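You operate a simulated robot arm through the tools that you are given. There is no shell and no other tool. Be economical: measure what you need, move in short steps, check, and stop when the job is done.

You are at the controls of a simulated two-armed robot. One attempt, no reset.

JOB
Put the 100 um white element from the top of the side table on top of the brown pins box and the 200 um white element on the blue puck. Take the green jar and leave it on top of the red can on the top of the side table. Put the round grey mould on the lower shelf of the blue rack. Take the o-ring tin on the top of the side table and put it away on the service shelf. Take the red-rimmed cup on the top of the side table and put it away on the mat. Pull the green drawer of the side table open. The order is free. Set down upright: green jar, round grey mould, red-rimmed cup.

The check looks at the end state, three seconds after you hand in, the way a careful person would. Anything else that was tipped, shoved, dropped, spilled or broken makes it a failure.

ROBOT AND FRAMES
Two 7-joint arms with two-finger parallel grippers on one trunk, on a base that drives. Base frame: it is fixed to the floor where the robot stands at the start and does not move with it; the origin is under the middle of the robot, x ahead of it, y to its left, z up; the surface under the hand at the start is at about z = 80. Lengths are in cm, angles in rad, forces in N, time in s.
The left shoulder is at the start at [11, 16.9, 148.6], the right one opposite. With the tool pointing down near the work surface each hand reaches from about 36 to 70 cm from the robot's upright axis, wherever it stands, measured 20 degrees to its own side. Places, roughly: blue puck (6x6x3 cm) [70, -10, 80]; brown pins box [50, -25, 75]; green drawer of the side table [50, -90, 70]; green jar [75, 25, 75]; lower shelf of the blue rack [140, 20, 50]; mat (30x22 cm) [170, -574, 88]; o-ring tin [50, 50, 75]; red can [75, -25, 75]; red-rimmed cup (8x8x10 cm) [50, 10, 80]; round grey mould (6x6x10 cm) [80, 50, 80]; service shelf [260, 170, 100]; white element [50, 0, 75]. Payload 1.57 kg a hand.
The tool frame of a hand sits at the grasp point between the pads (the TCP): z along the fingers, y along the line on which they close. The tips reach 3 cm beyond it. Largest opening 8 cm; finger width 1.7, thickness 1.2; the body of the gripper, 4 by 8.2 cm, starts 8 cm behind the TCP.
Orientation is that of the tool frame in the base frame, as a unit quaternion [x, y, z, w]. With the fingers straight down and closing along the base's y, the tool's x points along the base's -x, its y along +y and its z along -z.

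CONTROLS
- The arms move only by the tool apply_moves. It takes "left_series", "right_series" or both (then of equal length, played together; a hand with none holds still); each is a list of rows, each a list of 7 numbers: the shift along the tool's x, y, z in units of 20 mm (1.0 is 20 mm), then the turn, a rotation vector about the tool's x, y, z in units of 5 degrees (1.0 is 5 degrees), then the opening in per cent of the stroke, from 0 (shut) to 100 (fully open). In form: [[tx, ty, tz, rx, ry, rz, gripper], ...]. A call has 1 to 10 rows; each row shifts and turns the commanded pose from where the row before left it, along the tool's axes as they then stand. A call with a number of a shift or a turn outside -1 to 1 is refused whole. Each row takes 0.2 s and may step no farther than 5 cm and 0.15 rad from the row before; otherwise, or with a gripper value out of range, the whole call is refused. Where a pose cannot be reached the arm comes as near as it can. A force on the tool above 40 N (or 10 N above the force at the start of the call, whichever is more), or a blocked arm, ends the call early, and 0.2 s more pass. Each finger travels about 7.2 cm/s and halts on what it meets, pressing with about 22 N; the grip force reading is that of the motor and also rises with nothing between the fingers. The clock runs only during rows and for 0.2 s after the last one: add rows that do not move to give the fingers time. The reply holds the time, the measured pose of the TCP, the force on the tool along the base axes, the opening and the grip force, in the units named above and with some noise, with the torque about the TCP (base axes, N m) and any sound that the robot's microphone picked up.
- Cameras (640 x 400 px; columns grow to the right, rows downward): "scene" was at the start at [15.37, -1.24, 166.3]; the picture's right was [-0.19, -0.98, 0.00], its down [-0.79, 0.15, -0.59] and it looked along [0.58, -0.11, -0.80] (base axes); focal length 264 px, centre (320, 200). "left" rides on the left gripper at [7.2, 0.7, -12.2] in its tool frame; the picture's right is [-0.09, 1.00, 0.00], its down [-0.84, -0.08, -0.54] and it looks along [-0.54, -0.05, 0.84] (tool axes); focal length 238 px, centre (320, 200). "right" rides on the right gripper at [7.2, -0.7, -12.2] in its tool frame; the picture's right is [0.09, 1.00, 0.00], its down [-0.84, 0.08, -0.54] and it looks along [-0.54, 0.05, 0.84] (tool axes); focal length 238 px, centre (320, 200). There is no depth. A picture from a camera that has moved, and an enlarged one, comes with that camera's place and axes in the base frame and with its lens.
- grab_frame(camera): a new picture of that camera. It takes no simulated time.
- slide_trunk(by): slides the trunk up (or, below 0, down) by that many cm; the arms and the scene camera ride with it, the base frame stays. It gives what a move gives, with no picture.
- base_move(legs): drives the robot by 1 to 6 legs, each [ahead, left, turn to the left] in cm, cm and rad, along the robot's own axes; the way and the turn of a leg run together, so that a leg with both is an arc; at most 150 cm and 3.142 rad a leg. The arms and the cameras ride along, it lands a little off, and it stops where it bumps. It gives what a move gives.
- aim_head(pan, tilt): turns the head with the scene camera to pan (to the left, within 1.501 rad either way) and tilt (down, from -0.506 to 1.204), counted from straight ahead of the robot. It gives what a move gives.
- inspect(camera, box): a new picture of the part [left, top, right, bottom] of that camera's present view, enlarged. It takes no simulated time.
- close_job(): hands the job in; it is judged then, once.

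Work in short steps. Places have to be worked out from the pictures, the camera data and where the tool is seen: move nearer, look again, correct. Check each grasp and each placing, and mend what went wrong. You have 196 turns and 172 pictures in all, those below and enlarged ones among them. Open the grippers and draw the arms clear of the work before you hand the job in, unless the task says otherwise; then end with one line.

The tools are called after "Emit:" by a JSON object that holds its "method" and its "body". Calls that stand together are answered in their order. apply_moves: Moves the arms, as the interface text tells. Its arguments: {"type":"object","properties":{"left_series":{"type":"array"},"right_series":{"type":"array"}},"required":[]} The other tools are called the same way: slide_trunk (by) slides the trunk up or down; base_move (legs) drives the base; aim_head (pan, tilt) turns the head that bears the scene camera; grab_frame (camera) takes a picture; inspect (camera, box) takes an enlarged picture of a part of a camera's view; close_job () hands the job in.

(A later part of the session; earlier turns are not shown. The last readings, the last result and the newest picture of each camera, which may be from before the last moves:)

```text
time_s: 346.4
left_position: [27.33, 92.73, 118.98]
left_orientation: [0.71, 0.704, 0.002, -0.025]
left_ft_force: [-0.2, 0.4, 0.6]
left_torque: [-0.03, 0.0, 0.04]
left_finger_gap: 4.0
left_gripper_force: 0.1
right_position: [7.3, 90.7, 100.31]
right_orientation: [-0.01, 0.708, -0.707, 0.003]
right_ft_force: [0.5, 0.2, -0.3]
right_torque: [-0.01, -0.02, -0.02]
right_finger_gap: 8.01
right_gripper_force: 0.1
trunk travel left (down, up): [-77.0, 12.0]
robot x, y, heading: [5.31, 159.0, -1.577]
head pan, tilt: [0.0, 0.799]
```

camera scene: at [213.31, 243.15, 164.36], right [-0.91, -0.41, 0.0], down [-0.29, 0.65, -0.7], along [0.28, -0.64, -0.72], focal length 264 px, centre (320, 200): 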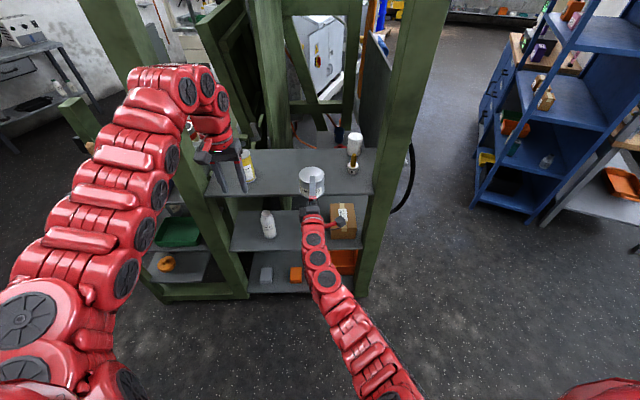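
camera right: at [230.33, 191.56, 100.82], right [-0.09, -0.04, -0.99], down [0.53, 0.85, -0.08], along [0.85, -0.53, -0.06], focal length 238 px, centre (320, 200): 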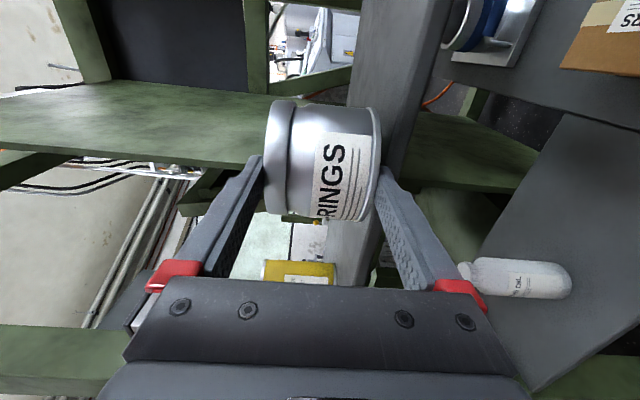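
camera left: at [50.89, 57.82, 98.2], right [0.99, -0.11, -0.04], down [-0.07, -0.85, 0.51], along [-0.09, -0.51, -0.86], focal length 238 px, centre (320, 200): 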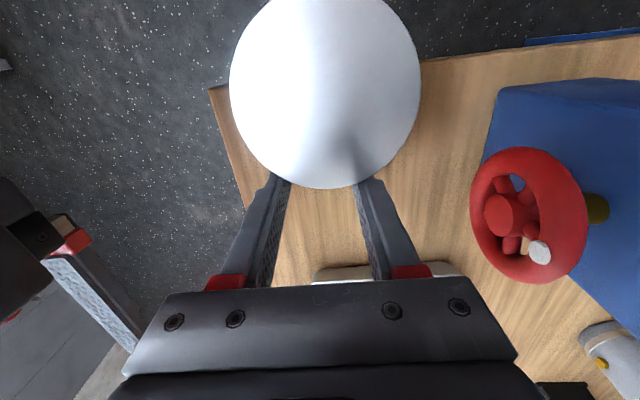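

Shift slightly off the table and continue down the corridor.

Emit:
{"method": "base_move", "body": {"legs": [[0, -7, 0], [140, 0, 0]]}}

Emit:
{"method": "base_move", "body": {"legs": [[20, -15, 0], [84, -18, 0], [0, 0, 1.575]]}}

Emit:
{"method": "aim_head", "body": {"pan": 0.0, "tilt": 0.85}}

Emit:
{"method": "grab_frame", "body": {"camera": "scene"}}

```text
time_s: 354.0
left_position: [25.01, -45.59, 118.92]
left_orientation: [0.697, 0.717, 0.001, -0.025]
left_ft_force: [-0.7, 0.3, -0.5]
left_torque: [-0.03, 0.01, 0.0]
left_finger_gap: 4.0
left_gripper_force: 0.0
right_position: [5.0, -48.13, 100.44]
right_orientation: [-0.022, 0.708, -0.706, 0.016]
right_ft_force: [0.2, -0.2, -0.3]
right_torque: [0.03, -0.01, 0.0]
right_finger_gap: 7.98
right_gripper_force: 0.2
trunk travel left (down, up): [-77.0, 12.0]
robot x, y, heading: [0.79, 20.15, -1.535]
head pan, tilt: [0.0, 0.799]
```

```text
time_s: 363.8
left_position: [35.76, -61.84, 119.05]
left_orientation: [-0.012, 1.0, -0.017, -0.018]
left_ft_force: [0.9, -1.0, 0.2]
left_torque: [-0.02, 0.01, 0.01]
left_finger_gap: 4.01
left_gripper_force: 0.1
right_position: [38.39, -81.71, 100.56]
right_orientation: [0.515, -0.486, 0.489, -0.51]
right_ft_force: [0.6, -0.3, 0.7]
right_torque: [0.0, 0.03, -0.01]
right_finger_gap: 7.99
right_gripper_force: 0.0
trunk travel left (down, up): [-77.0, 12.0]
robot x, y, heading: [-29.86, -85.83, 0.03]
head pan, tilt: [0.0, 0.799]
```

```text
time_s: 364.4
left_position: [35.81, -61.85, 118.97]
left_orientation: [-0.011, 1.0, -0.016, -0.017]
left_ft_force: [0.4, 0.1, -0.2]
left_torque: [0.02, 0.01, 0.03]
left_finger_gap: 3.99
left_gripper_force: 0.1
right_position: [38.33, -81.93, 100.38]
right_orientation: [0.515, -0.485, 0.489, -0.51]
right_ft_force: [-0.1, 1.4, 0.4]
right_torque: [0.02, 0.01, 0.02]
right_finger_gap: 8.01
right_gripper_force: 0.0
trunk travel left (down, up): [-77.0, 12.0]
robot x, y, heading: [-29.72, -86.18, 0.029]
head pan, tilt: [0.0, 0.85]
```

```text
26 pictures are left
camera scene: at [-13.85, -85.19, 163.94], right [0.03, -1.0, 0.0], down [-0.75, -0.02, -0.66], along [0.66, 0.02, -0.75], focal length 264 px, centre (320, 200)
```

scene: 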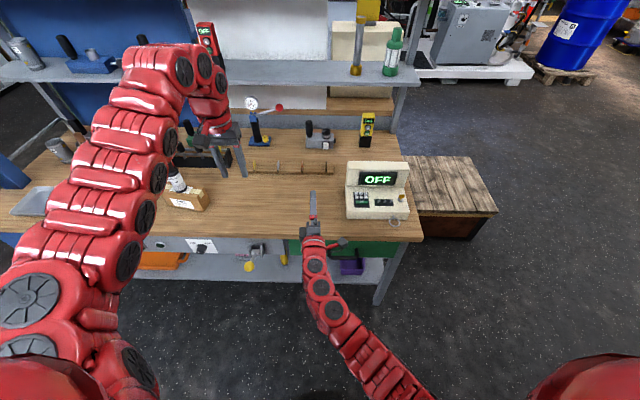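

Emit:
{"method": "inspect", "body": {"camera": "scene", "box": [230, 200, 430, 320]}}

```text
3.20 times, centred on (330, 260) of scene
camera zoom: at [-13.85, -85.19, 163.94], right [0.03, -1.0, 0.0], down [-0.75, -0.02, -0.66], along [0.66, 0.02, -0.75], focal length 846 px, centre (288, 8)
```

zoom: 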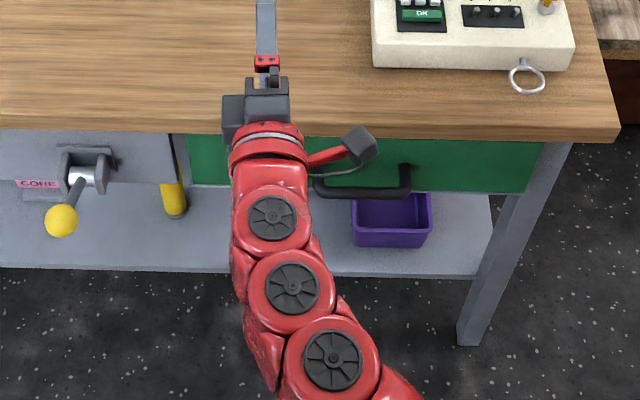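

The drawer handle bar is at ≈(38,-92.6,71). Back off, align laterally, and lower the trunk.

Emit:
{"method": "base_move", "body": {"legs": [[-15, 0, 0], [0, -11, -0.03]]}}

Emit:
{"method": "slide_trunk", "body": {"by": -29.5}}

Emit:
{"method": "grab_frame", "body": {"camera": "right"}}

```text
time_s: 366.6
left_position: [21.8, -75.32, 119.03]
left_orientation: [0.005, 1.0, -0.017, -0.018]
left_ft_force: [-0.3, 1.1, 0.5]
left_torque: [0.0, 0.0, 0.02]
left_finger_gap: 4.01
left_gripper_force: 0.1
right_position: [23.7, -95.37, 100.46]
right_orientation: [0.507, -0.495, 0.497, -0.501]
right_ft_force: [-0.9, 0.5, 0.4]
right_torque: [0.0, 0.01, -0.02]
right_finger_gap: 8.01
right_gripper_force: 0.0
trunk travel left (down, up): [-77.0, 12.0]
robot x, y, heading: [-44.84, -97.2, -0.011]
head pan, tilt: [0.0, 0.85]
```

```text
time_s: 369.6
left_position: [21.84, -75.19, 89.48]
left_orientation: [0.005, 1.0, -0.016, -0.017]
left_ft_force: [-1.5, -0.9, -0.3]
left_torque: [0.0, 0.01, 0.01]
left_finger_gap: 4.01
left_gripper_force: 0.1
right_position: [23.59, -95.47, 71.01]
right_orientation: [0.507, -0.494, 0.498, -0.501]
right_ft_force: [0.4, 1.2, 0.6]
right_torque: [0.02, 0.01, -0.02]
right_finger_gap: 7.99
right_gripper_force: 0.1
trunk travel left (down, up): [-47.5, 41.5]
robot x, y, heading: [-44.69, -97.25, -0.006]
head pan, tilt: [0.0, 0.85]
```

```text
24 pictures are left
camera right: at [11.5, -102.8, 71.65], right [0.0, -0.1, -0.99], down [-0.56, 0.83, -0.08], along [0.83, 0.55, -0.06], focal length 238 px, centre (320, 200)
```

right: 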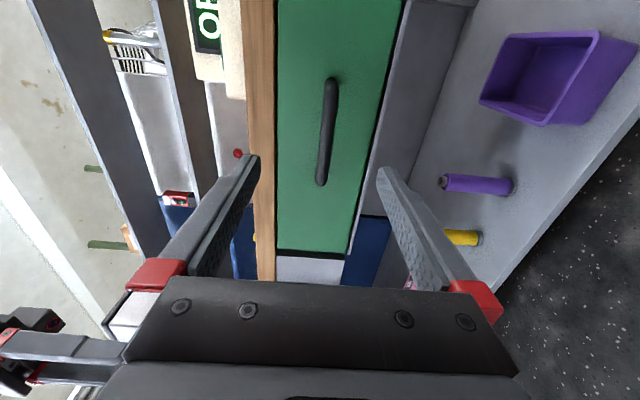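

Handle centre ≈(38,-94.7,69.9). Adjust and drive ahead so the bar sits between the pads.

Emit:
{"method": "apply_moves", "body": {"right_series": [[-0.4, 0.5, 0, 0, 0, 0, 100], [0, 0, 0, 0, 0, 0, 100]]}}

Emit:
{"method": "base_move", "body": {"legs": [[12, 0, 0]]}}

Emit:
{"method": "grab_frame", "body": {"camera": "right"}}

```text
time_s: 370.2
left_position: [21.7, -75.28, 89.58]
left_orientation: [0.005, 1.0, -0.016, -0.017]
left_ft_force: [-0.1, 0.4, -0.4]
left_torque: [0.0, 0.03, 0.0]
left_finger_gap: 4.01
left_gripper_force: 0.1
right_position: [23.67, -94.7, 69.95]
right_orientation: [0.507, -0.493, 0.497, -0.502]
right_ft_force: [-0.7, -0.5, 0.7]
right_torque: [0.0, 0.0, -0.05]
right_finger_gap: 7.99
right_gripper_force: 0.0
trunk travel left (down, up): [-47.5, 41.5]
robot x, y, heading: [-44.58, -97.39, -0.005]
head pan, tilt: [0.0, 0.85]
```

```text
time_s: 371.4
left_position: [33.76, -75.33, 89.32]
left_orientation: [0.006, 1.0, -0.017, -0.019]
left_ft_force: [-0.5, -0.4, -0.2]
left_torque: [0.02, 0.05, 0.0]
left_finger_gap: 4.01
left_gripper_force: 0.0
right_position: [35.7, -94.6, 69.91]
right_orientation: [0.507, -0.494, 0.497, -0.501]
right_ft_force: [-0.2, -1.0, -0.1]
right_torque: [-0.01, -0.02, 0.02]
right_finger_gap: 7.99
right_gripper_force: 0.1
trunk travel left (down, up): [-47.5, 41.5]
robot x, y, heading: [-33.18, -97.3, -0.008]
head pan, tilt: [0.0, 0.85]
```

```text
23 pictures are left
camera right: at [23.49, -102.05, 70.65], right [0.0, -0.1, -0.99], down [-0.56, 0.83, -0.08], along [0.83, 0.55, -0.06], focal length 238 px, centre (320, 200)
```

right: 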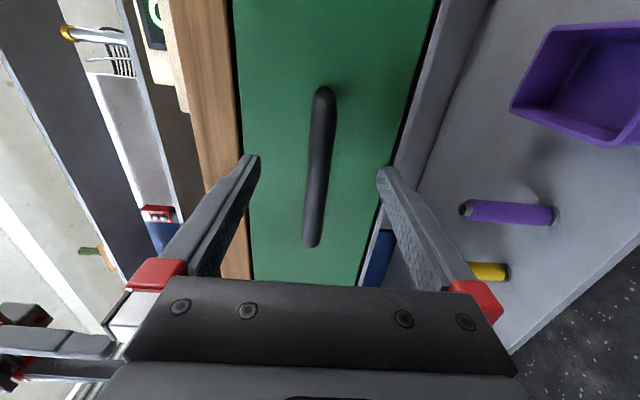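

Bar is at fingertip depth; advance 1.5 cm and close.

Emit:
{"method": "apply_moves", "body": {"right_series": [[0, 0, 0.4, 0, 0, 0, 100], [0, 0, 0.35, 0, 0, 0, 100], [0, 0, 0, 0, 0, 0, 0], [0, 0, 0, 0, 0, 0, 0], [0, 0, 0, 0, 0, 0, 0], [0, 0, 0, 0, 0, 0, 0], [0, 0, 0, 0, 0, 0, 0]]}}

Emit:
{"method": "base_move", "body": {"legs": [[-6, 0, 0]]}}

```text
time_s: 373.0
left_position: [33.69, -75.27, 89.56]
left_orientation: [0.005, 1.0, -0.016, -0.018]
left_ft_force: [0.1, -0.8, 0.1]
left_torque: [0.02, 0.01, 0.03]
left_finger_gap: 4.0
left_gripper_force: 0.0
right_position: [37.1, -94.75, 70.07]
right_orientation: [0.506, -0.494, 0.498, -0.502]
right_ft_force: [1.0, 0.6, 5.2]
right_torque: [0.28, -0.08, -0.03]
right_finger_gap: 1.55
right_gripper_force: 30.8
trunk travel left (down, up): [-47.5, 41.5]
robot x, y, heading: [-32.85, -97.29, -0.01]
head pan, tilt: [0.0, 0.85]
```

```text
time_s: 374.0
left_position: [27.67, -75.31, 89.48]
left_orientation: [0.005, 1.0, -0.017, -0.018]
left_ft_force: [1.4, -0.2, 0.5]
left_torque: [0.0, -0.04, 0.01]
left_finger_gap: 4.0
left_gripper_force: 0.1
right_position: [31.01, -94.63, 70.02]
right_orientation: [0.507, -0.493, 0.497, -0.502]
right_ft_force: [2.2, 2.3, 3.8]
right_torque: [0.28, -0.05, 0.3]
right_finger_gap: 1.57
right_gripper_force: 31.8
trunk travel left (down, up): [-47.5, 41.5]
robot x, y, heading: [-38.7, -97.04, -0.008]
head pan, tilt: [0.0, 0.85]
```

The drawer follows with ~2 N. Pull further.

Emit:
{"method": "base_move", "body": {"legs": [[-12, 0, 0]]}}

Emit:
{"method": "inspect", "body": {"camera": "scene", "box": [220, 120, 440, 300]}}

```text
time_s: 375.2
left_position: [15.79, -75.27, 89.65]
left_orientation: [0.006, 1.0, -0.017, -0.017]
left_ft_force: [-0.2, -0.8, 0.7]
left_torque: [-0.02, 0.01, 0.02]
left_finger_gap: 3.98
left_gripper_force: 0.0
right_position: [19.11, -94.66, 69.98]
right_orientation: [0.506, -0.495, 0.498, -0.501]
right_ft_force: [0.9, -2.7, 6.8]
right_torque: [0.27, -0.07, 0.17]
right_finger_gap: 1.58
right_gripper_force: 31.1
trunk travel left (down, up): [-47.5, 41.5]
robot x, y, heading: [-51.07, -97.1, -0.006]
head pan, tilt: [0.0, 0.85]
```

```text
2.22 times, centred on (330, 210) of scene
camera zoom: at [-34.7, -96.98, 134.47], right [-0.01, -1.0, 0.0], down [-0.75, 0.01, -0.66], along [0.66, 0.0, -0.75], focal length 588 px, centre (298, 178)
```

zoom: 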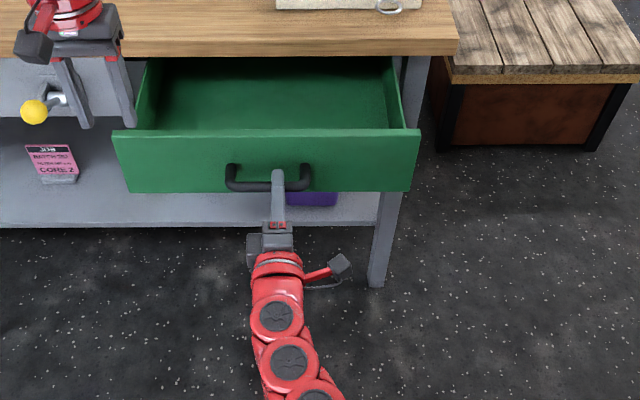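

Open ~18 cm; pull 6 cm more to be sure, then release and back off.

Emit:
{"method": "base_move", "body": {"legs": [[-6, 0, 0]]}}

Emit:
{"method": "apply_moves", "body": {"right_series": [[0, 0, 0, 0, 0, 0, 60], [0, 0, 0, 0, 0, 0, 80], [0, 0, -0.5, 0, 0, 0, 80], [0, 0, -1, 0, 0, 0, 80], [0, 0, -1, 0, 0, 0, 80]]}}

Emit:
{"method": "base_move", "body": {"legs": [[-8, 0, 0]]}}

Emit:
{"method": "grab_frame", "body": {"camera": "scene"}}

```text
time_s: 376.2
left_position: [9.95, -75.4, 89.59]
left_orientation: [0.007, 1.0, -0.017, -0.017]
left_ft_force: [-0.9, -0.4, -0.1]
left_torque: [0.01, 0.0, 0.02]
left_finger_gap: 3.98
left_gripper_force: 0.0
right_position: [13.13, -94.74, 70.09]
right_orientation: [0.507, -0.494, 0.498, -0.502]
right_ft_force: [1.6, 2.6, 6.9]
right_torque: [0.26, -0.06, 0.42]
right_finger_gap: 1.57
right_gripper_force: 31.4
trunk travel left (down, up): [-47.5, 41.5]
robot x, y, heading: [-56.36, -96.87, -0.007]
head pan, tilt: [0.0, 0.85]
```

```text
time_s: 377.4
left_position: [10.05, -75.41, 89.42]
left_orientation: [0.007, 1.0, -0.016, -0.018]
left_ft_force: [-0.3, -1.1, -0.1]
left_torque: [0.01, -0.02, 0.0]
left_finger_gap: 4.01
left_gripper_force: 0.0
right_position: [8.18, -94.81, 69.68]
right_orientation: [0.506, -0.495, 0.498, -0.5]
right_ft_force: [0.3, -0.5, -0.2]
right_torque: [0.03, -0.04, 0.01]
right_finger_gap: 6.4
right_gripper_force: 0.1
trunk travel left (down, up): [-47.5, 41.5]
robot x, y, heading: [-56.61, -97.21, -0.01]
head pan, tilt: [0.0, 0.85]
```

```text
time_s: 378.4
left_position: [2.06, -75.1, 89.58]
left_orientation: [0.005, 1.0, -0.016, -0.018]
left_ft_force: [-0.8, -0.8, -0.7]
left_torque: [-0.02, -0.02, -0.03]
left_finger_gap: 4.0
left_gripper_force: 0.0
right_position: [0.35, -94.53, 69.85]
right_orientation: [0.507, -0.495, 0.498, -0.501]
right_ft_force: [0.1, -0.1, 0.5]
right_torque: [-0.02, 0.01, -0.01]
right_finger_gap: 6.39
right_gripper_force: 0.0
trunk travel left (down, up): [-47.5, 41.5]
robot x, y, heading: [-64.19, -96.91, -0.003]
head pan, tilt: [0.0, 0.85]
```

```text
21 pictures are left
camera scene: at [-48.51, -96.84, 134.46], right [-0.01, -1.0, 0.0], down [-0.75, 0.0, -0.66], along [0.66, 0.0, -0.75], focal length 264 px, centre (320, 200)
```

scene: 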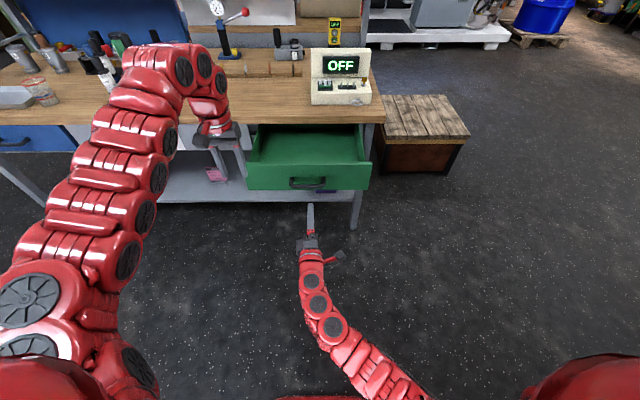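

Drawer is open ~24 cm. Now the cup: raise the trunk, move left and forward so the left (vertical) hand is above the cup's near wall.

Emit:
{"method": "slide_trunk", "body": {"by": 38}}

Emit:
{"method": "base_move", "body": {"legs": [[0, 83, 0], [49, 0, 0]]}}

Emit:
{"method": "grab_frame", "body": {"camera": "left"}}

```text
time_s: 382.1
left_position: [2.04, -75.22, 127.51]
left_orientation: [0.005, 1.0, -0.017, -0.018]
left_ft_force: [-0.3, 0.4, -0.2]
left_torque: [-0.04, 0.0, -0.02]
left_finger_gap: 3.99
left_gripper_force: 0.1
right_position: [0.37, -94.68, 107.86]
right_orientation: [0.508, -0.494, 0.498, -0.5]
right_ft_force: [-0.6, 0.0, 0.0]
right_torque: [0.01, 0.02, 0.05]
right_finger_gap: 6.4
right_gripper_force: 0.1
trunk travel left (down, up): [-85.5, 3.5]
robot x, y, heading: [-64.22, -96.96, -0.013]
head pan, tilt: [0.0, 0.85]
```

```text
time_s: 389.1
left_position: [52.22, 6.93, 127.66]
left_orientation: [0.011, 1.0, -0.016, -0.018]
left_ft_force: [0.4, 0.6, 0.0]
left_torque: [-0.02, -0.01, 0.01]
left_finger_gap: 4.02
left_gripper_force: 0.1
right_position: [50.27, -12.41, 107.82]
right_orientation: [0.505, -0.497, 0.499, -0.499]
right_ft_force: [0.2, -0.1, -0.2]
right_torque: [0.0, 0.0, -0.02]
right_finger_gap: 6.4
right_gripper_force: 0.0
trunk travel left (down, up): [-85.5, 3.5]
robot x, y, heading: [-14.58, -14.07, -0.018]
head pan, tilt: [0.0, 0.85]
```

```text
20 pictures are left
camera left: at [45.42, 8.18, 139.98], right [0.11, 0.99, -0.04], down [0.85, -0.08, 0.51], along [0.51, -0.09, -0.86], focal length 238 px, centre (320, 200)
```

left: 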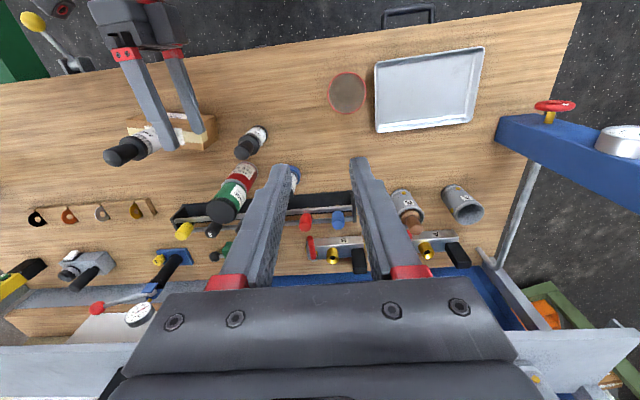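

Cup rim centre ≈(51.7,10.9); its -y wall is at y≈7.2. Descend to z≈100 and look again.

Emit:
{"method": "apply_moves", "body": {"left_series": [[0, 0, 1, 0, 0, 0, 45], [0, 0, 1, 0, 0, 0, 45], [0, 0, 1, 0, 0, 0, 45], [0, 0, 1, 0, 0, 0, 45], [0, 0, 1, 0, 0, 0, 45], [0, 0, 1, 0, 0, 0, 45], [0, 0, 1, 0, 0, 0, 45], [0, 0, 1, 0, 0, 0, 45], [0, 0, 1, 0, 0, 0, 45], [0, 0, 1, 0, 0, 0, 45]]}}

Emit:
{"method": "apply_moves", "body": {"left_series": [[0, 0, 1, 0, 0, 0, 45], [0, 0, 1, 0, 0, 0, 45], [0, 0, 1, 0, 0, 0, 45], [0, 0, 0.5, 0, 0, 0, 45]]}}

Emit:
{"method": "grab_frame", "body": {"camera": "left"}}

```text
time_s: 391.3
left_position: [51.56, 6.35, 107.56]
left_orientation: [0.012, 1.0, -0.017, -0.018]
left_ft_force: [-0.8, -0.7, 0.3]
left_torque: [0.0, 0.01, -0.01]
left_finger_gap: 3.58
left_gripper_force: 0.0
right_position: [50.26, -12.32, 107.68]
right_orientation: [0.505, -0.497, 0.499, -0.499]
right_ft_force: [0.9, -0.4, 0.9]
right_torque: [0.05, -0.02, -0.01]
right_finger_gap: 6.4
right_gripper_force: 0.1
trunk travel left (down, up): [-85.5, 3.5]
robot x, y, heading: [-14.61, -13.96, -0.016]
head pan, tilt: [0.0, 0.85]
```

```text
time_s: 392.3
left_position: [51.15, 6.16, 100.54]
left_orientation: [0.012, 1.0, -0.016, -0.018]
left_ft_force: [1.1, -0.4, 0.4]
left_torque: [-0.02, 0.0, -0.01]
left_finger_gap: 3.62
left_gripper_force: 0.1
right_position: [50.23, -12.4, 107.88]
right_orientation: [0.505, -0.497, 0.5, -0.498]
right_ft_force: [-0.4, 0.0, -0.9]
right_torque: [0.04, -0.04, 0.01]
right_finger_gap: 6.38
right_gripper_force: 0.1
trunk travel left (down, up): [-85.5, 3.5]
robot x, y, heading: [-14.76, -13.99, -0.014]
head pan, tilt: [0.0, 0.85]
```

```text
19 pictures are left
camera left: at [44.47, 7.29, 113.01], right [0.11, 0.99, -0.04], down [0.85, -0.08, 0.51], along [0.51, -0.09, -0.86], focal length 238 px, centre (320, 200)
```

left: 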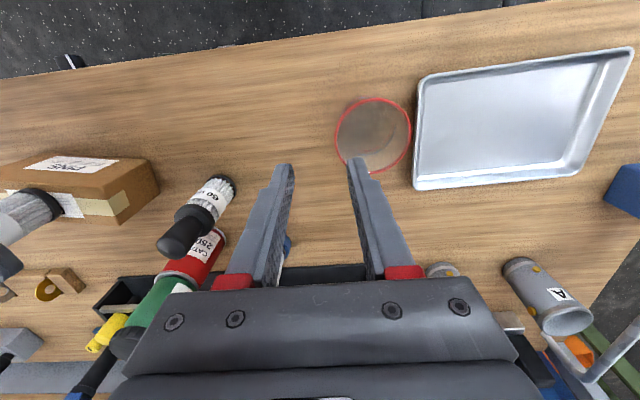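

Rim centre (51.3,10.8), radius ~3.65. Shift y by +1.3 and lower to rim level; check.

Emit:
{"method": "apply_moves", "body": {"left_series": [[-0.2, 0.65, 0, 0, 0, 0, 45], [0, 0, 1, 0, 0, 0, 45], [0, 0, 1, 0, 0, 0, 45], [0, 0, 1, 0, 0, 0, 45], [0, 0, 0.5, 0, 0, 0, 45]]}}

Emit:
{"method": "grab_frame", "body": {"camera": "left"}}

```text
time_s: 393.5
left_position: [51.32, 7.43, 93.4]
left_orientation: [0.011, 1.0, -0.016, -0.017]
left_ft_force: [0.0, -0.3, 0.5]
left_torque: [-0.02, 0.02, 0.02]
left_finger_gap: 3.6
left_gripper_force: 0.0
right_position: [50.33, -12.37, 107.76]
right_orientation: [0.504, -0.497, 0.5, -0.498]
right_ft_force: [-0.1, 0.5, 0.6]
right_torque: [0.02, 0.01, 0.0]
right_finger_gap: 6.4
right_gripper_force: 0.1
trunk travel left (down, up): [-85.5, 3.5]
robot x, y, heading: [-14.75, -14.33, -0.019]
head pan, tilt: [0.0, 0.85]
```

```text
18 pictures are left
camera left: at [44.61, 8.49, 105.88], right [0.11, 0.99, -0.04], down [0.85, -0.08, 0.51], along [0.51, -0.09, -0.86], focal length 238 px, centre (320, 200)
```

left: 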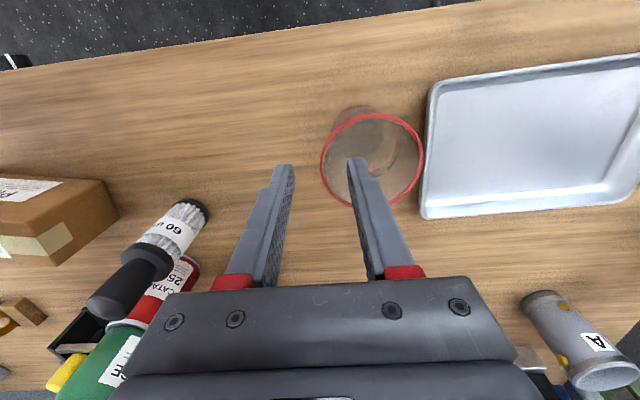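

The wall sits midway between the fingers. Descend 4.5 cm and pinch.

Emit:
{"method": "apply_moves", "body": {"left_series": [[0, 0, 0.6, 0, 0, 0, 45], [0, 0.05, 0.6, 0, 0, 0, 45], [0, 0, 0.6, 0, 0, 0, 45], [0, 0, 0.45, 0, 0, 0, 45], [0, 0, 0, 0, 0, 0, 0], [0, 0, 0, 0, 0, 0, 0], [0, 0, 0, 0, 0, 0, 0], [0, 0, 0, 0, 0, 0, 0]]}}

Emit:
{"method": "apply_moves", "body": {"left_series": [[0, 0, -0.3, 0, 0, 0, 0], [0, 0, -0.5, 0, 0, 0, 0], [0, 0, -0.7, 0, 0, 0, 0]]}}

Emit:
{"method": "grab_frame", "body": {"camera": "left"}}

```text
time_s: 395.3
left_position: [51.13, 7.36, 89.09]
left_orientation: [0.011, 1.0, -0.016, -0.016]
left_ft_force: [1.3, 2.5, 9.6]
left_torque: [0.76, -0.04, -0.05]
left_finger_gap: 0.39
left_gripper_force: 21.9
right_position: [50.23, -12.32, 107.73]
right_orientation: [0.504, -0.496, 0.5, -0.499]
right_ft_force: [0.5, -0.8, -0.6]
right_torque: [0.01, 0.03, -0.03]
right_finger_gap: 6.41
right_gripper_force: 0.1
trunk travel left (down, up): [-85.5, 3.5]
robot x, y, heading: [-14.48, -14.35, -0.016]
head pan, tilt: [0.0, 0.85]
```

```text
time_s: 396.1
left_position: [51.16, 7.27, 91.98]
left_orientation: [0.011, 1.0, -0.016, -0.02]
left_ft_force: [-1.0, -0.9, 0.0]
left_torque: [-0.04, -0.05, 0.0]
left_finger_gap: 0.16
left_gripper_force: 22.3
right_position: [50.27, -12.26, 107.77]
right_orientation: [0.505, -0.497, 0.499, -0.499]
right_ft_force: [-0.3, -0.3, 0.5]
right_torque: [-0.01, 0.0, 0.03]
right_finger_gap: 6.41
right_gripper_force: 0.1
trunk travel left (down, up): [-85.5, 3.5]
robot x, y, heading: [-14.48, -14.43, -0.022]
head pan, tilt: [0.0, 0.85]
```

```text
17 pictures are left
camera left: at [44.53, 8.46, 104.4], right [0.11, 0.99, -0.04], down [0.86, -0.08, 0.51], along [0.51, -0.09, -0.86], focal length 238 px, centre (320, 200)
```

left: 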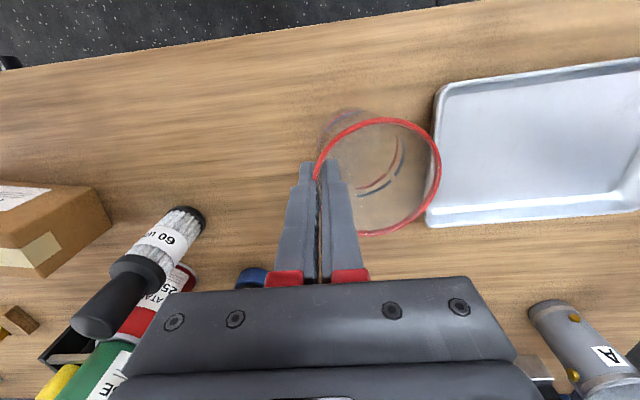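

The pads slipped off the tapered wall (tool misaligned ~6° with it). Open, align the tool with the wall, go deeper and re-pinch.

Emit:
{"method": "apply_moves", "body": {"left_series": [[0, 0, 0, 0, 0, 0, 45], [0, 0, 0, 0, 0, 0, 45], [0, 0, 0, -0.61, 0, 0, 45], [0, -0.1, 0, -0.61, 0, 0, 45], [0, 0, 0.6, 0, 0, 0, 45], [0, 0, 0.6, 0, 0, 0, 45], [0, 0, 0.6, 0, 0, 0, 45], [0, 0, 0.5, 0, 0, 0, 45]]}}

Emit:
{"method": "apply_moves", "body": {"left_series": [[0, 0, 0, 0, 0, 0, 0], [0, 0, 0, 0, 0, 0, 0], [0, 0, 0, 0, 0, 0, 0], [0, 0, 0, 0, 0, 0, 0]]}}

Emit:
{"method": "apply_moves", "body": {"left_series": [[0, 0, -0.2, 0, 0, 0, 0], [0, 0, -0.3, 0, 0, 0, 0], [0, 0, -0.5, 0, 0, 0, 0], [0, 0, -0.5, 0, 0, 0, 0]]}}

Emit:
{"method": "grab_frame", "body": {"camera": "left"}}

```text
time_s: 397.9
left_position: [50.55, 7.54, 87.67]
left_orientation: [0.012, 0.999, 0.037, -0.018]
left_ft_force: [-0.6, -0.3, 0.3]
left_torque: [-0.03, 0.03, 0.04]
left_finger_gap: 3.61
left_gripper_force: 0.1
left hand out of reach, approached as far as the arm can: row 8
right_position: [50.19, -12.31, 107.86]
right_orientation: [0.504, -0.497, 0.501, -0.498]
right_ft_force: [-0.5, -0.3, -0.3]
right_torque: [0.03, -0.02, 0.0]
right_finger_gap: 6.42
right_gripper_force: 0.0
trunk travel left (down, up): [-85.5, 3.5]
robot x, y, heading: [-14.5, -13.95, -0.018]
head pan, tilt: [0.0, 0.85]
```

```text
time_s: 398.9
left_position: [50.6, 7.48, 87.88]
left_orientation: [0.011, 0.999, 0.037, -0.017]
left_ft_force: [-1.5, 0.0, 1.4]
left_torque: [0.07, 0.05, 0.0]
left_finger_gap: 0.42
left_gripper_force: 21.4
right_position: [50.3, -12.46, 107.73]
right_orientation: [0.505, -0.497, 0.499, -0.499]
right_ft_force: [0.8, 0.1, 0.6]
right_torque: [-0.01, -0.01, -0.02]
right_finger_gap: 6.41
right_gripper_force: 0.2
trunk travel left (down, up): [-85.5, 3.5]
robot x, y, heading: [-14.71, -14.21, -0.015]
head pan, tilt: [0.0, 0.85]
```

```text
time_s: 399.9
left_position: [50.67, 7.11, 90.88]
left_orientation: [0.012, 0.999, 0.038, -0.016]
left_ft_force: [0.6, -0.3, -0.5]
left_torque: [-0.02, 0.0, 0.0]
left_finger_gap: 0.36
left_gripper_force: 22.0
right_position: [50.24, -12.37, 107.8]
right_orientation: [0.505, -0.497, 0.5, -0.498]
right_ft_force: [0.7, 0.1, -0.2]
right_torque: [0.02, 0.01, 0.03]
right_finger_gap: 6.4
right_gripper_force: 0.0
trunk travel left (down, up): [-85.5, 3.5]
robot x, y, heading: [-14.09, -14.48, -0.016]
head pan, tilt: [0.0, 0.85]
```

```text
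16 pictures are left
camera left: at [43.96, 7.02, 103.29], right [0.12, 0.99, 0.07], down [0.85, -0.14, 0.5], along [0.51, 0.0, -0.86], focal length 238 px, centre (320, 200)
```

left: 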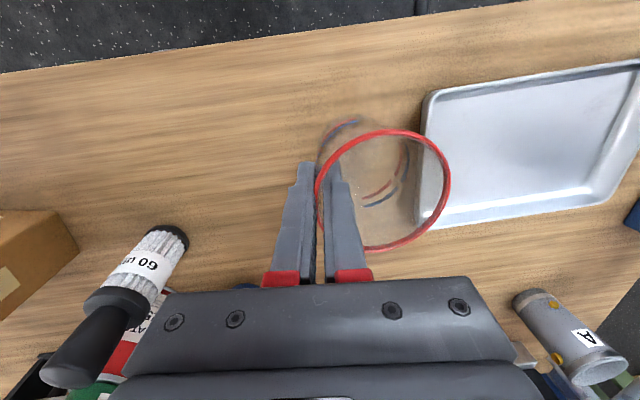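

The cup is now held (gap stable 0.36, lifted). Lift clear, back away, turn and head for the far bench.

Emit:
{"method": "apply_moves", "body": {"left_series": [[0, 0, -0.8, 0, 0, 0, 0], [0, 0, -0.8, 0, 0, 0, 0], [0, 0, -0.8, 0, 0, 0, 0], [0, 0, -0.8, 0, 0, 0, 0], [0, 0, -0.8, 0, 0, 0, 0], [0, 0, -0.8, 0, 0, 0, 0], [0, 0, -0.8, 0, 0, 0, 0], [0, 0, -0.8, 0, 0, 0, 0]]}}

Emit:
{"method": "base_move", "body": {"legs": [[-44, 0, 0], [0, 0, -1.54]]}}

Emit:
{"method": "grab_frame", "body": {"camera": "left"}}

```text
time_s: 401.7
left_position: [51.15, 6.43, 103.53]
left_orientation: [0.012, 0.999, 0.037, -0.016]
left_ft_force: [0.1, -0.1, -0.1]
left_torque: [-0.04, 0.01, -0.03]
left_finger_gap: 0.4
left_gripper_force: 22.0
right_position: [50.26, -12.42, 107.8]
right_orientation: [0.505, -0.498, 0.499, -0.499]
right_ft_force: [-0.5, 0.0, -0.4]
right_torque: [0.01, 0.02, -0.02]
right_finger_gap: 6.39
right_gripper_force: 0.0
trunk travel left (down, up): [-85.5, 3.5]
robot x, y, heading: [-14.3, -14.12, -0.015]
head pan, tilt: [0.0, 0.85]
```

```text
time_s: 408.2
left_position: [-37.73, -78.66, 103.56]
left_orientation: [0.709, 0.704, 0.038, 0.014]
left_ft_force: [0.0, -0.1, 0.2]
left_torque: [0.01, 0.03, -0.01]
left_finger_gap: 0.36
left_gripper_force: 21.7
right_position: [-56.52, -78.04, 107.76]
right_orientation: [-0.011, 0.709, -0.705, 0.004]
right_ft_force: [-0.7, 0.0, 0.3]
right_torque: [-0.01, 0.01, 0.0]
right_finger_gap: 6.38
right_gripper_force: 0.1
trunk travel left (down, up): [-85.5, 3.5]
robot x, y, heading: [-59.33, -13.77, -1.565]
head pan, tilt: [0.0, 0.85]
```

```text
15 pictures are left
camera left: at [-37.89, -71.88, 115.99], right [0.99, -0.1, 0.07], down [-0.12, -0.85, 0.5], along [0.01, -0.51, -0.86], focal length 238 px, centre (320, 200)
```

left: 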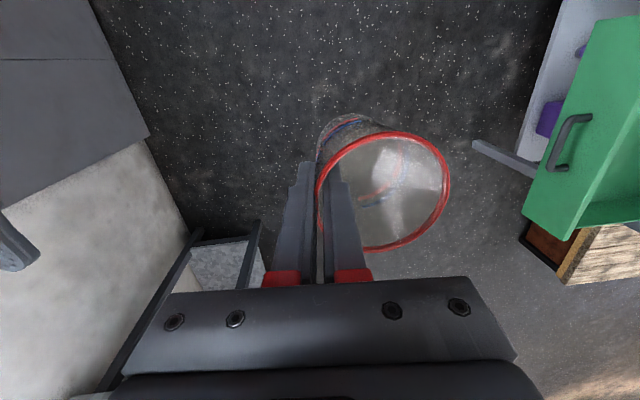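

The wall bench (front x≈-66, from y≈-140) and the open drawer (x≥10) leave a corridor near x≈-27. Shift there and advance.

Emit:
{"method": "base_move", "body": {"legs": [[0, 32, -0.006], [60, 0, 0]]}}

Emit:
{"method": "aim_head", "body": {"pan": 0.0, "tilt": 0.55}}

Emit:
{"method": "grab_frame", "body": {"camera": "scene"}}

```text
time_s: 413.2
left_position: [-7.02, -137.99, 103.54]
left_orientation: [0.712, 0.701, 0.038, 0.014]
left_ft_force: [-0.1, 0.7, -0.8]
left_torque: [0.03, 0.0, -0.02]
left_finger_gap: 0.3
left_gripper_force: 22.0
right_position: [-25.76, -137.33, 107.79]
right_orientation: [-0.008, 0.708, -0.706, 0.002]
right_ft_force: [-1.2, -0.5, 0.5]
right_torque: [-0.02, -0.08, 0.01]
right_finger_gap: 6.38
right_gripper_force: 0.0
trunk travel left (down, up): [-85.5, 3.5]
robot x, y, heading: [-27.93, -72.53, -1.577]
head pan, tilt: [0.0, 0.85]
```

```text
time_s: 414.0
left_position: [-7.09, -138.02, 103.41]
left_orientation: [0.712, 0.701, 0.038, 0.013]
left_ft_force: [-0.1, -0.2, -0.6]
left_torque: [0.01, 0.01, 0.0]
left_finger_gap: 0.27
left_gripper_force: 22.0
right_position: [-25.81, -137.32, 107.72]
right_orientation: [-0.008, 0.708, -0.706, 0.001]
right_ft_force: [-0.4, -0.4, -0.8]
right_torque: [0.0, 0.02, 0.04]
right_finger_gap: 6.38
right_gripper_force: 0.0
trunk travel left (down, up): [-85.5, 3.5]
robot x, y, heading: [-28.13, -73.09, -1.579]
head pan, tilt: [0.0, 0.55]
```

```text
14 pictures are left
camera scene: at [-28.03, -89.52, 174.97], right [-1.0, 0.01, 0.0], down [0.0, 0.52, -0.85], along [-0.01, -0.85, -0.52], focal length 264 px, centre (320, 200)
```

scene: 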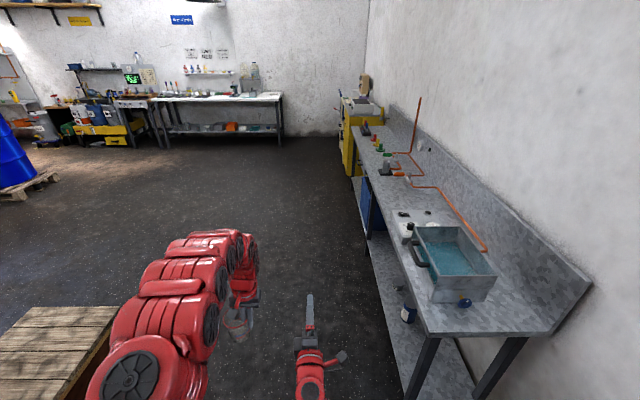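

Corridor ahead is clear. Drive on past the drawer, then diagonally toward the mat bench.

Emit:
{"method": "base_move", "body": {"legs": [[90, 0, 0], [140, 80, 0], [100, 90, 0]]}}

Emit:
{"method": "aim_head", "body": {"pan": 0.1, "tilt": 0.6}}

Emit:
{"method": "grab_frame", "body": {"camera": "scene"}}

```text
refused: leg 2 is longer than a leg can be; nothing moved
```

```text
time_s: 414.7
left_position: [-7.06, -138.04, 103.54]
left_orientation: [0.712, 0.701, 0.039, 0.014]
left_ft_force: [-0.1, -0.1, -0.4]
left_torque: [-0.01, -0.03, 0.01]
left_finger_gap: 0.27
left_gripper_force: 22.4
right_position: [-25.76, -137.26, 107.87]
right_orientation: [-0.008, 0.708, -0.706, 0.003]
right_ft_force: [0.5, -0.2, 1.0]
right_torque: [0.0, 0.03, 0.02]
right_finger_gap: 6.38
right_gripper_force: 0.0
trunk travel left (down, up): [-85.5, 3.5]
robot x, y, heading: [-27.94, -72.84, -1.582]
head pan, tilt: [0.099, 0.6]
```

```text
13 pictures are left
camera scene: at [-27.15, -89.3, 174.53], right [-1.0, -0.09, 0.0], down [-0.05, 0.56, -0.83], along [0.07, -0.82, -0.56], focal length 264 px, centre (320, 200)
```

scene: 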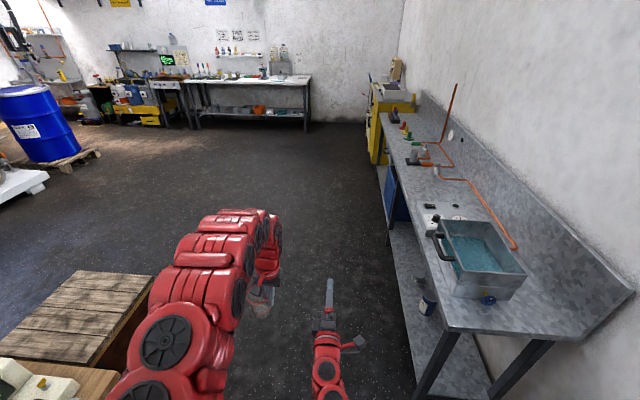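

Leg too long; reissue with shorter legs.

Emit:
{"method": "base_move", "body": {"legs": [[90, 0, 0], [100, 70, 0], [95, 95, 0]]}}

Emit:
{"method": "aim_head", "body": {"pan": 0.1, "tilt": 0.6}}

Emit:
{"method": "grab_frame", "body": {"camera": "scene"}}

```text
time_s: 431.4
left_position: [152.39, -424.19, 103.56]
left_orientation: [0.714, 0.699, 0.039, 0.014]
left_ft_force: [1.1, -0.8, 0.1]
left_torque: [0.02, 0.0, 0.01]
left_finger_gap: 0.19
left_gripper_force: 21.6
right_position: [133.65, -423.35, 107.79]
right_orientation: [-0.007, 0.708, -0.707, 0.001]
right_ft_force: [-0.1, -0.3, 0.2]
right_torque: [0.02, 0.02, 0.01]
right_finger_gap: 6.42
right_gripper_force: 0.0
trunk travel left (down, up): [-85.5, 3.5]
robot x, y, heading: [131.54, -358.37, -1.584]
head pan, tilt: [0.099, 0.6]
```

```text
time_s: 432.0
left_position: [152.43, -424.35, 103.38]
left_orientation: [0.714, 0.699, 0.038, 0.013]
left_ft_force: [0.6, -0.8, -1.5]
left_torque: [-0.02, 0.01, 0.01]
left_finger_gap: 0.18
left_gripper_force: 21.3
right_position: [133.73, -423.37, 107.75]
right_orientation: [-0.006, 0.708, -0.706, 0.001]
right_ft_force: [0.5, -0.4, -0.5]
right_torque: [0.01, -0.01, -0.01]
right_finger_gap: 6.4
right_gripper_force: 0.1
trunk travel left (down, up): [-85.5, 3.5]
robot x, y, heading: [131.68, -358.53, -1.585]
head pan, tilt: [0.099, 0.6]
```

```text
12 pictures are left
camera scene: at [132.65, -375.42, 174.53], right [-1.0, -0.09, 0.0], down [-0.05, 0.56, -0.82], along [0.07, -0.82, -0.57], focal length 264 px, centre (320, 200)
```

scene: 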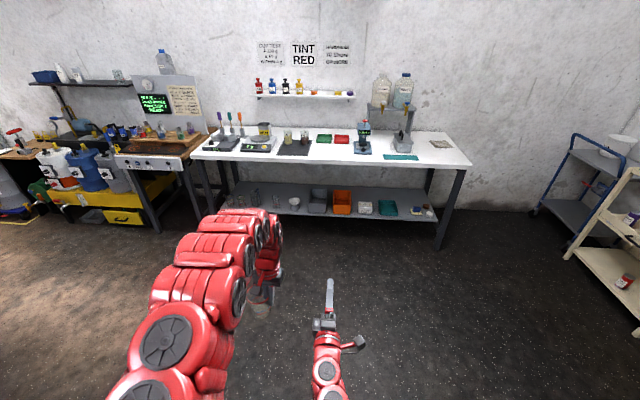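

The dark mat at (293,148) ↔ (171,-570) matches. Zoom to see free space on it.

Emit:
{"method": "inspect", "body": {"camera": "scene", "box": [255, 115, 345, 175]}}

```text
6.67 times, centred on (300, 145) of scene
camera zoom: at [132.65, -375.42, 174.53], right [-1.0, -0.09, 0.0], down [-0.05, 0.56, -0.82], along [0.07, -0.82, -0.57], focal length 1763 px, centre (453, 567)
```

zoom: 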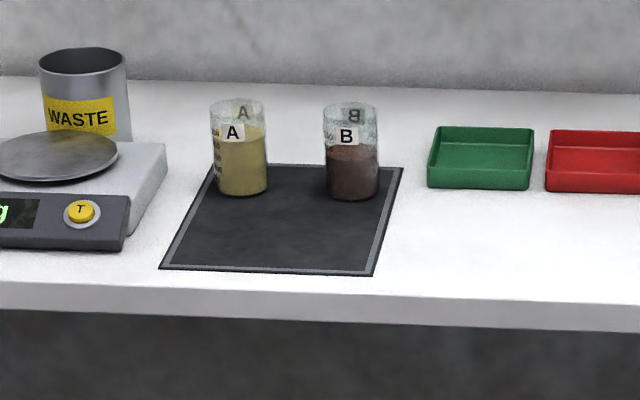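

Mat: y from -559.5 to -592, beakers A/B at its far side; the near half is free. Target cup centre (170,-567.5). Drive in.

Emit:
{"method": "base_move", "body": {"legs": [[0, 16, 0.012], [115, 0, 0]]}}

Emit:
{"method": "grab_frame", "body": {"camera": "left"}}

```text
time_s: 438.9
left_position: [170.14, -538.72, 103.47]
left_orientation: [0.708, 0.705, 0.039, 0.014]
left_ft_force: [0.0, -1.2, -0.4]
left_torque: [0.01, 0.03, 0.02]
left_finger_gap: 0.2
left_gripper_force: 21.5
right_position: [151.26, -538.16, 107.72]
right_orientation: [-0.013, 0.708, -0.706, 0.006]
right_ft_force: [0.9, 0.2, 0.7]
right_torque: [-0.03, -0.01, 0.01]
right_finger_gap: 6.4
right_gripper_force: 0.0
trunk travel left (down, up): [-85.5, 3.5]
robot x, y, heading: [148.3, -473.62, -1.572]
head pan, tilt: [0.099, 0.6]
```

```text
10 pictures are left
camera left: at [169.84, -531.91, 116.0], right [0.99, -0.1, 0.07], down [-0.12, -0.85, 0.5], along [0.01, -0.51, -0.86], focal length 238 px, centre (320, 200)
```

left: 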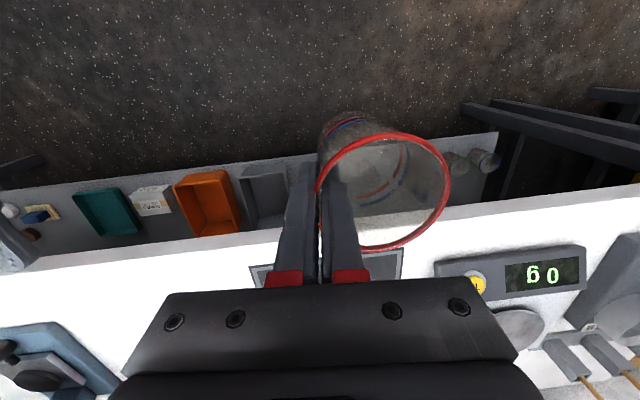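

Cup hasn't slipped. Mat spans x 158–182.5, near edge y≈-559.4. Drive the last 29 cm, shifting 3.3 cm right.

Emit:
{"method": "base_move", "body": {"legs": [[28.8, -3.3, 0]]}}

Emit:
{"method": "apply_moves", "body": {"left_series": [[0, 0, 0.8, 0, 0, 0, 0], [0, 0, 0.7, 0, 0, 0, 0], [0, 0, 0, 0, 0, 0, 0]]}}

Emit:
{"method": "grab_frame", "body": {"camera": "left"}}

```text
time_s: 440.9
left_position: [166.88, -567.12, 103.56]
left_orientation: [0.708, 0.705, 0.039, 0.013]
left_ft_force: [1.0, -0.2, 0.3]
left_torque: [-0.02, 0.07, -0.04]
left_finger_gap: 0.2
left_gripper_force: 22.1
right_position: [148.21, -566.64, 107.8]
right_orientation: [-0.012, 0.708, -0.706, 0.006]
right_ft_force: [0.0, 0.3, -0.4]
right_torque: [0.04, 0.01, 0.03]
right_finger_gap: 6.42
right_gripper_force: 0.0
trunk travel left (down, up): [-85.5, 3.5]
robot x, y, heading: [145.13, -502.26, -1.566]
head pan, tilt: [0.099, 0.6]
```

```text
time_s: 441.7
left_position: [167.33, -567.12, 100.53]
left_orientation: [0.708, 0.705, 0.038, 0.012]
left_ft_force: [0.0, -0.3, 0.3]
left_torque: [0.02, 0.0, -0.01]
left_finger_gap: 0.2
left_gripper_force: 21.8
right_position: [148.15, -566.85, 107.71]
right_orientation: [-0.012, 0.708, -0.706, 0.005]
right_ft_force: [0.1, -0.4, -0.8]
right_torque: [-0.03, 0.01, -0.04]
right_finger_gap: 6.39
right_gripper_force: 0.0
trunk travel left (down, up): [-85.5, 3.5]
robot x, y, heading: [145.38, -501.93, -1.566]
head pan, tilt: [0.099, 0.6]
```

```text
9 pictures are left
camera left: at [167.03, -560.49, 113.04], right [0.99, -0.1, 0.07], down [-0.12, -0.86, 0.5], along [0.01, -0.51, -0.86], focal length 238 px, centre (320, 200)
```

left: 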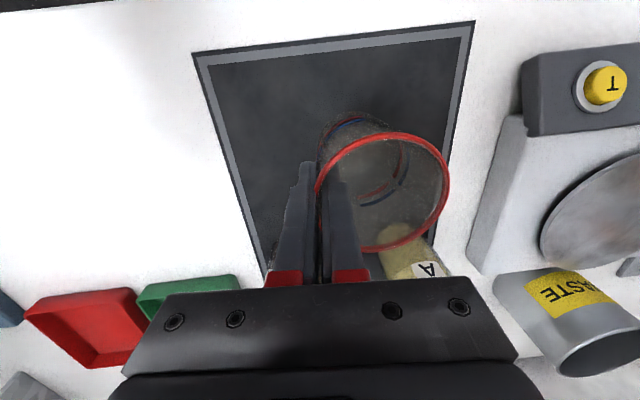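

Cup base is over the mat's near half. Lower 3.4 cm, then small steps to contact.

Emit:
{"method": "apply_moves", "body": {"left_series": [[0, -0.1, 0.6, 0, 0, 0, 0], [0, -0.1, 0.6, 0, 0, 0, 0], [0, 0, 0.4, 0, 0, 0, 0], [0, 0, 0, 0, 0, 0, 0]]}}

Emit:
{"method": "apply_moves", "body": {"left_series": [[0, 0, 0.12, 0, 0, 0, 0], [0, 0, 0.12, 0, 0, 0, 0], [0, 0, 0.1, 0, 0, 0, 0], [0, 0, 0, 0, 0, 0, 0]]}}

```text
time_s: 442.7
left_position: [167.16, -567.1, 97.28]
left_orientation: [0.707, 0.706, 0.039, 0.015]
left_ft_force: [0.1, 0.1, 0.1]
left_torque: [0.0, -0.01, -0.01]
left_finger_gap: 0.18
left_gripper_force: 22.1
right_position: [148.09, -566.79, 107.76]
right_orientation: [-0.012, 0.708, -0.706, 0.006]
right_ft_force: [-1.0, -0.3, 0.3]
right_torque: [0.01, 0.04, -0.01]
right_finger_gap: 6.4
right_gripper_force: 0.1
trunk travel left (down, up): [-85.5, 3.5]
robot x, y, heading: [145.32, -502.16, -1.568]
head pan, tilt: [0.099, 0.6]
```

```text
time_s: 443.7
left_position: [167.09, -566.89, 96.71]
left_orientation: [0.708, 0.705, 0.038, 0.014]
left_ft_force: [-0.1, 0.3, 0.2]
left_torque: [0.0, 0.01, 0.0]
left_finger_gap: 0.2
left_gripper_force: 22.2
right_position: [148.08, -566.75, 107.71]
right_orientation: [-0.012, 0.708, -0.706, 0.007]
right_ft_force: [0.7, 0.2, -0.9]
right_torque: [0.03, 0.03, -0.01]
right_finger_gap: 6.39
right_gripper_force: 0.0
trunk travel left (down, up): [-85.5, 3.5]
robot x, y, heading: [145.18, -501.82, -1.563]
head pan, tilt: [0.099, 0.6]
```

No contact yet; continue in small steps.

Emit:
{"method": "apply_moves", "body": {"left_series": [[0, 0, 0.12, 0, 0, 0, 0], [0, 0, 0.1, 0, 0, 0, 0], [0, 0, 0, 0, 0, 0, 0]]}}

Emit:
{"method": "apply_moves", "body": {"left_series": [[0, 0, 0.1, 0, 0, 0, 0], [0, 0, 0.1, 0, 0, 0, 0], [0, 0, 0, 0, 0, 0, 0]]}}

```text
time_s: 444.5
left_position: [167.03, -566.98, 96.25]
left_orientation: [0.707, 0.706, 0.038, 0.014]
left_ft_force: [0.2, -0.2, -1.1]
left_torque: [0.02, 0.02, 0.01]
left_finger_gap: 0.21
left_gripper_force: 22.4
right_position: [148.23, -566.86, 107.8]
right_orientation: [-0.013, 0.708, -0.706, 0.007]
right_ft_force: [-0.4, 0.0, 0.9]
right_torque: [-0.02, -0.02, 0.02]
right_finger_gap: 6.43
right_gripper_force: 0.2
trunk travel left (down, up): [-85.5, 3.5]
robot x, y, heading: [145.03, -502.43, -1.569]
head pan, tilt: [0.099, 0.6]
```

```text
time_s: 445.3
left_position: [167.03, -567.06, 95.86]
left_orientation: [0.708, 0.705, 0.037, 0.016]
left_ft_force: [-0.5, 0.1, 16.1]
left_torque: [-0.45, -0.38, 0.0]
left_finger_gap: 0.18
left_gripper_force: 22.1
right_position: [148.08, -566.68, 107.95]
right_orientation: [-0.012, 0.707, -0.707, 0.006]
right_ft_force: [-0.4, 0.6, 0.4]
right_torque: [-0.04, 0.01, 0.02]
right_finger_gap: 6.42
right_gripper_force: 0.1
trunk travel left (down, up): [-85.5, 3.5]
robot x, y, heading: [145.18, -502.24, -1.567]
head pan, tilt: [0.099, 0.6]
```

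Contact. Ease slightly, open, and raise straight along the tool.

Emit:
{"method": "apply_moves", "body": {"left_series": [[0, 0, -0.06, 0, 0, 0, 0], [0, 0, 0, 0, 0, 0, 35], [0, 0, 0, 0, 0, 0, 35], [0, 0, -0.5, 0, 0, 0, 35], [0, 0, -0.8, 0, 0, 0, 35], [0, 0, -0.8, 0, 0, 0, 35], [0, 0, -0.8, 0, 0, 0, 35], [0, 0, -0.8, 0, 0, 0, 35]]}}

Emit:
{"method": "grab_frame", "body": {"camera": "left"}}

```text
time_s: 447.1
left_position: [166.46, -567.22, 103.17]
left_orientation: [0.708, 0.705, 0.039, 0.014]
left_ft_force: [0.0, 1.0, -0.4]
left_torque: [-0.01, -0.01, 0.01]
left_finger_gap: 2.8
left_gripper_force: 0.0
right_position: [148.18, -566.81, 107.94]
right_orientation: [-0.013, 0.708, -0.706, 0.006]
right_ft_force: [-0.6, -0.6, -0.7]
right_torque: [-0.01, 0.01, 0.02]
right_finger_gap: 6.38
right_gripper_force: 0.1
trunk travel left (down, up): [-85.5, 3.5]
robot x, y, heading: [144.95, -502.08, -1.564]
head pan, tilt: [0.099, 0.6]
```

```text
8 pictures are left
camera left: at [166.28, -560.51, 115.71], right [0.99, -0.1, 0.07], down [-0.12, -0.85, 0.51], along [0.01, -0.51, -0.86], focal length 238 px, centre (320, 200)
```

left: 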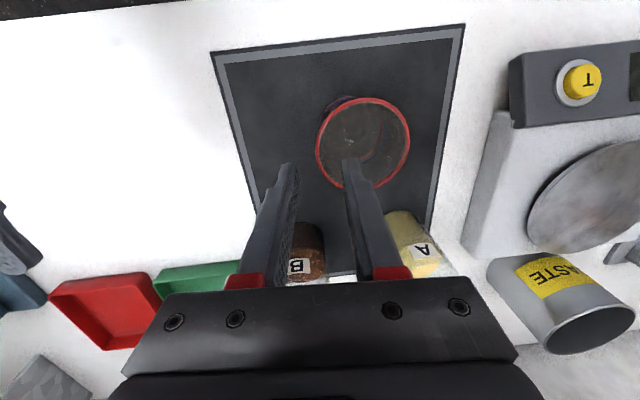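

The cup stands upright on the mat. Rise more, back off, and do a final look.

Emit:
{"method": "apply_moves", "body": {"left_series": [[0, 0, -1, 0, 0, 0, 60], [0, 0, -1, 0, 0, 0, 100], [0, 0, -1, 0, 0, 0, 100]]}}

Emit:
{"method": "base_move", "body": {"legs": [[-60, 0, 0]]}}

Emit:
{"method": "inspect", "body": {"camera": "scene", "box": [200, 100, 420, 240]}}

```text
time_s: 447.9
left_position: [166.53, -567.48, 109.2]
left_orientation: [0.707, 0.706, 0.038, 0.013]
left_ft_force: [-0.1, 0.9, 0.3]
left_torque: [0.01, 0.0, 0.01]
left_finger_gap: 8.0
left_gripper_force: 0.0
right_position: [148.56, -566.77, 107.77]
right_orientation: [-0.015, 0.708, -0.706, 0.004]
right_ft_force: [0.3, 0.4, -0.5]
right_torque: [0.02, 0.01, 0.0]
right_finger_gap: 6.42
right_gripper_force: 0.1
trunk travel left (down, up): [-85.5, 3.5]
robot x, y, heading: [145.38, -502.17, -1.567]
head pan, tilt: [0.099, 0.6]
```

```text
time_s: 451.3
left_position: [166.03, -505.93, 109.07]
left_orientation: [0.705, 0.708, 0.038, 0.013]
left_ft_force: [0.0, 1.1, -0.3]
left_torque: [0.0, -0.04, -0.02]
left_finger_gap: 7.99
left_gripper_force: 0.0
right_position: [148.17, -505.34, 107.67]
right_orientation: [-0.015, 0.708, -0.706, 0.009]
right_ft_force: [0.5, 0.0, 0.4]
right_torque: [-0.04, 0.05, 0.02]
right_finger_gap: 6.38
right_gripper_force: 0.0
trunk travel left (down, up): [-85.5, 3.5]
robot x, y, heading: [145.05, -440.56, -1.555]
head pan, tilt: [0.099, 0.6]
```

```text
2.86 times, centred on (310, 170) of scene
camera zoom: at [145.91, -457.45, 174.52], right [-0.99, -0.11, 0.0], down [-0.06, 0.56, -0.82], along [0.09, -0.82, -0.57], focal length 755 px, centre (349, 286)
```

zoom: 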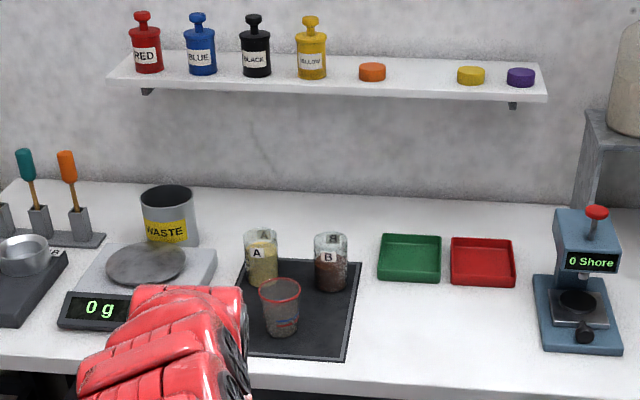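

Cup is fine on the mat. One last check of the table from afar: turn and zoom.

Emit:
{"method": "base_move", "body": {"legs": [[60, 0, 3.1]]}}

```text
time_s: 458.9
left_position: [169.45, -375.4, 109.22]
left_orientation: [-0.671, 0.74, 0.016, -0.037]
left_ft_force: [-0.3, 0.2, -0.2]
left_torque: [-0.02, 0.02, 0.0]
left_finger_gap: 8.03
left_gripper_force: 0.0
right_position: [187.27, -377.62, 107.87]
right_orientation: [0.708, -0.019, 0.026, -0.705]
right_ft_force: [0.2, -0.2, 0.2]
right_torque: [0.04, 0.02, -0.02]
right_finger_gap: 6.39
right_gripper_force: 0.0
trunk travel left (down, up): [-85.5, 3.5]
robot x, y, heading: [184.7, -442.3, 1.483]
head pan, tilt: [0.099, 0.6]
cut short: leg 1
```

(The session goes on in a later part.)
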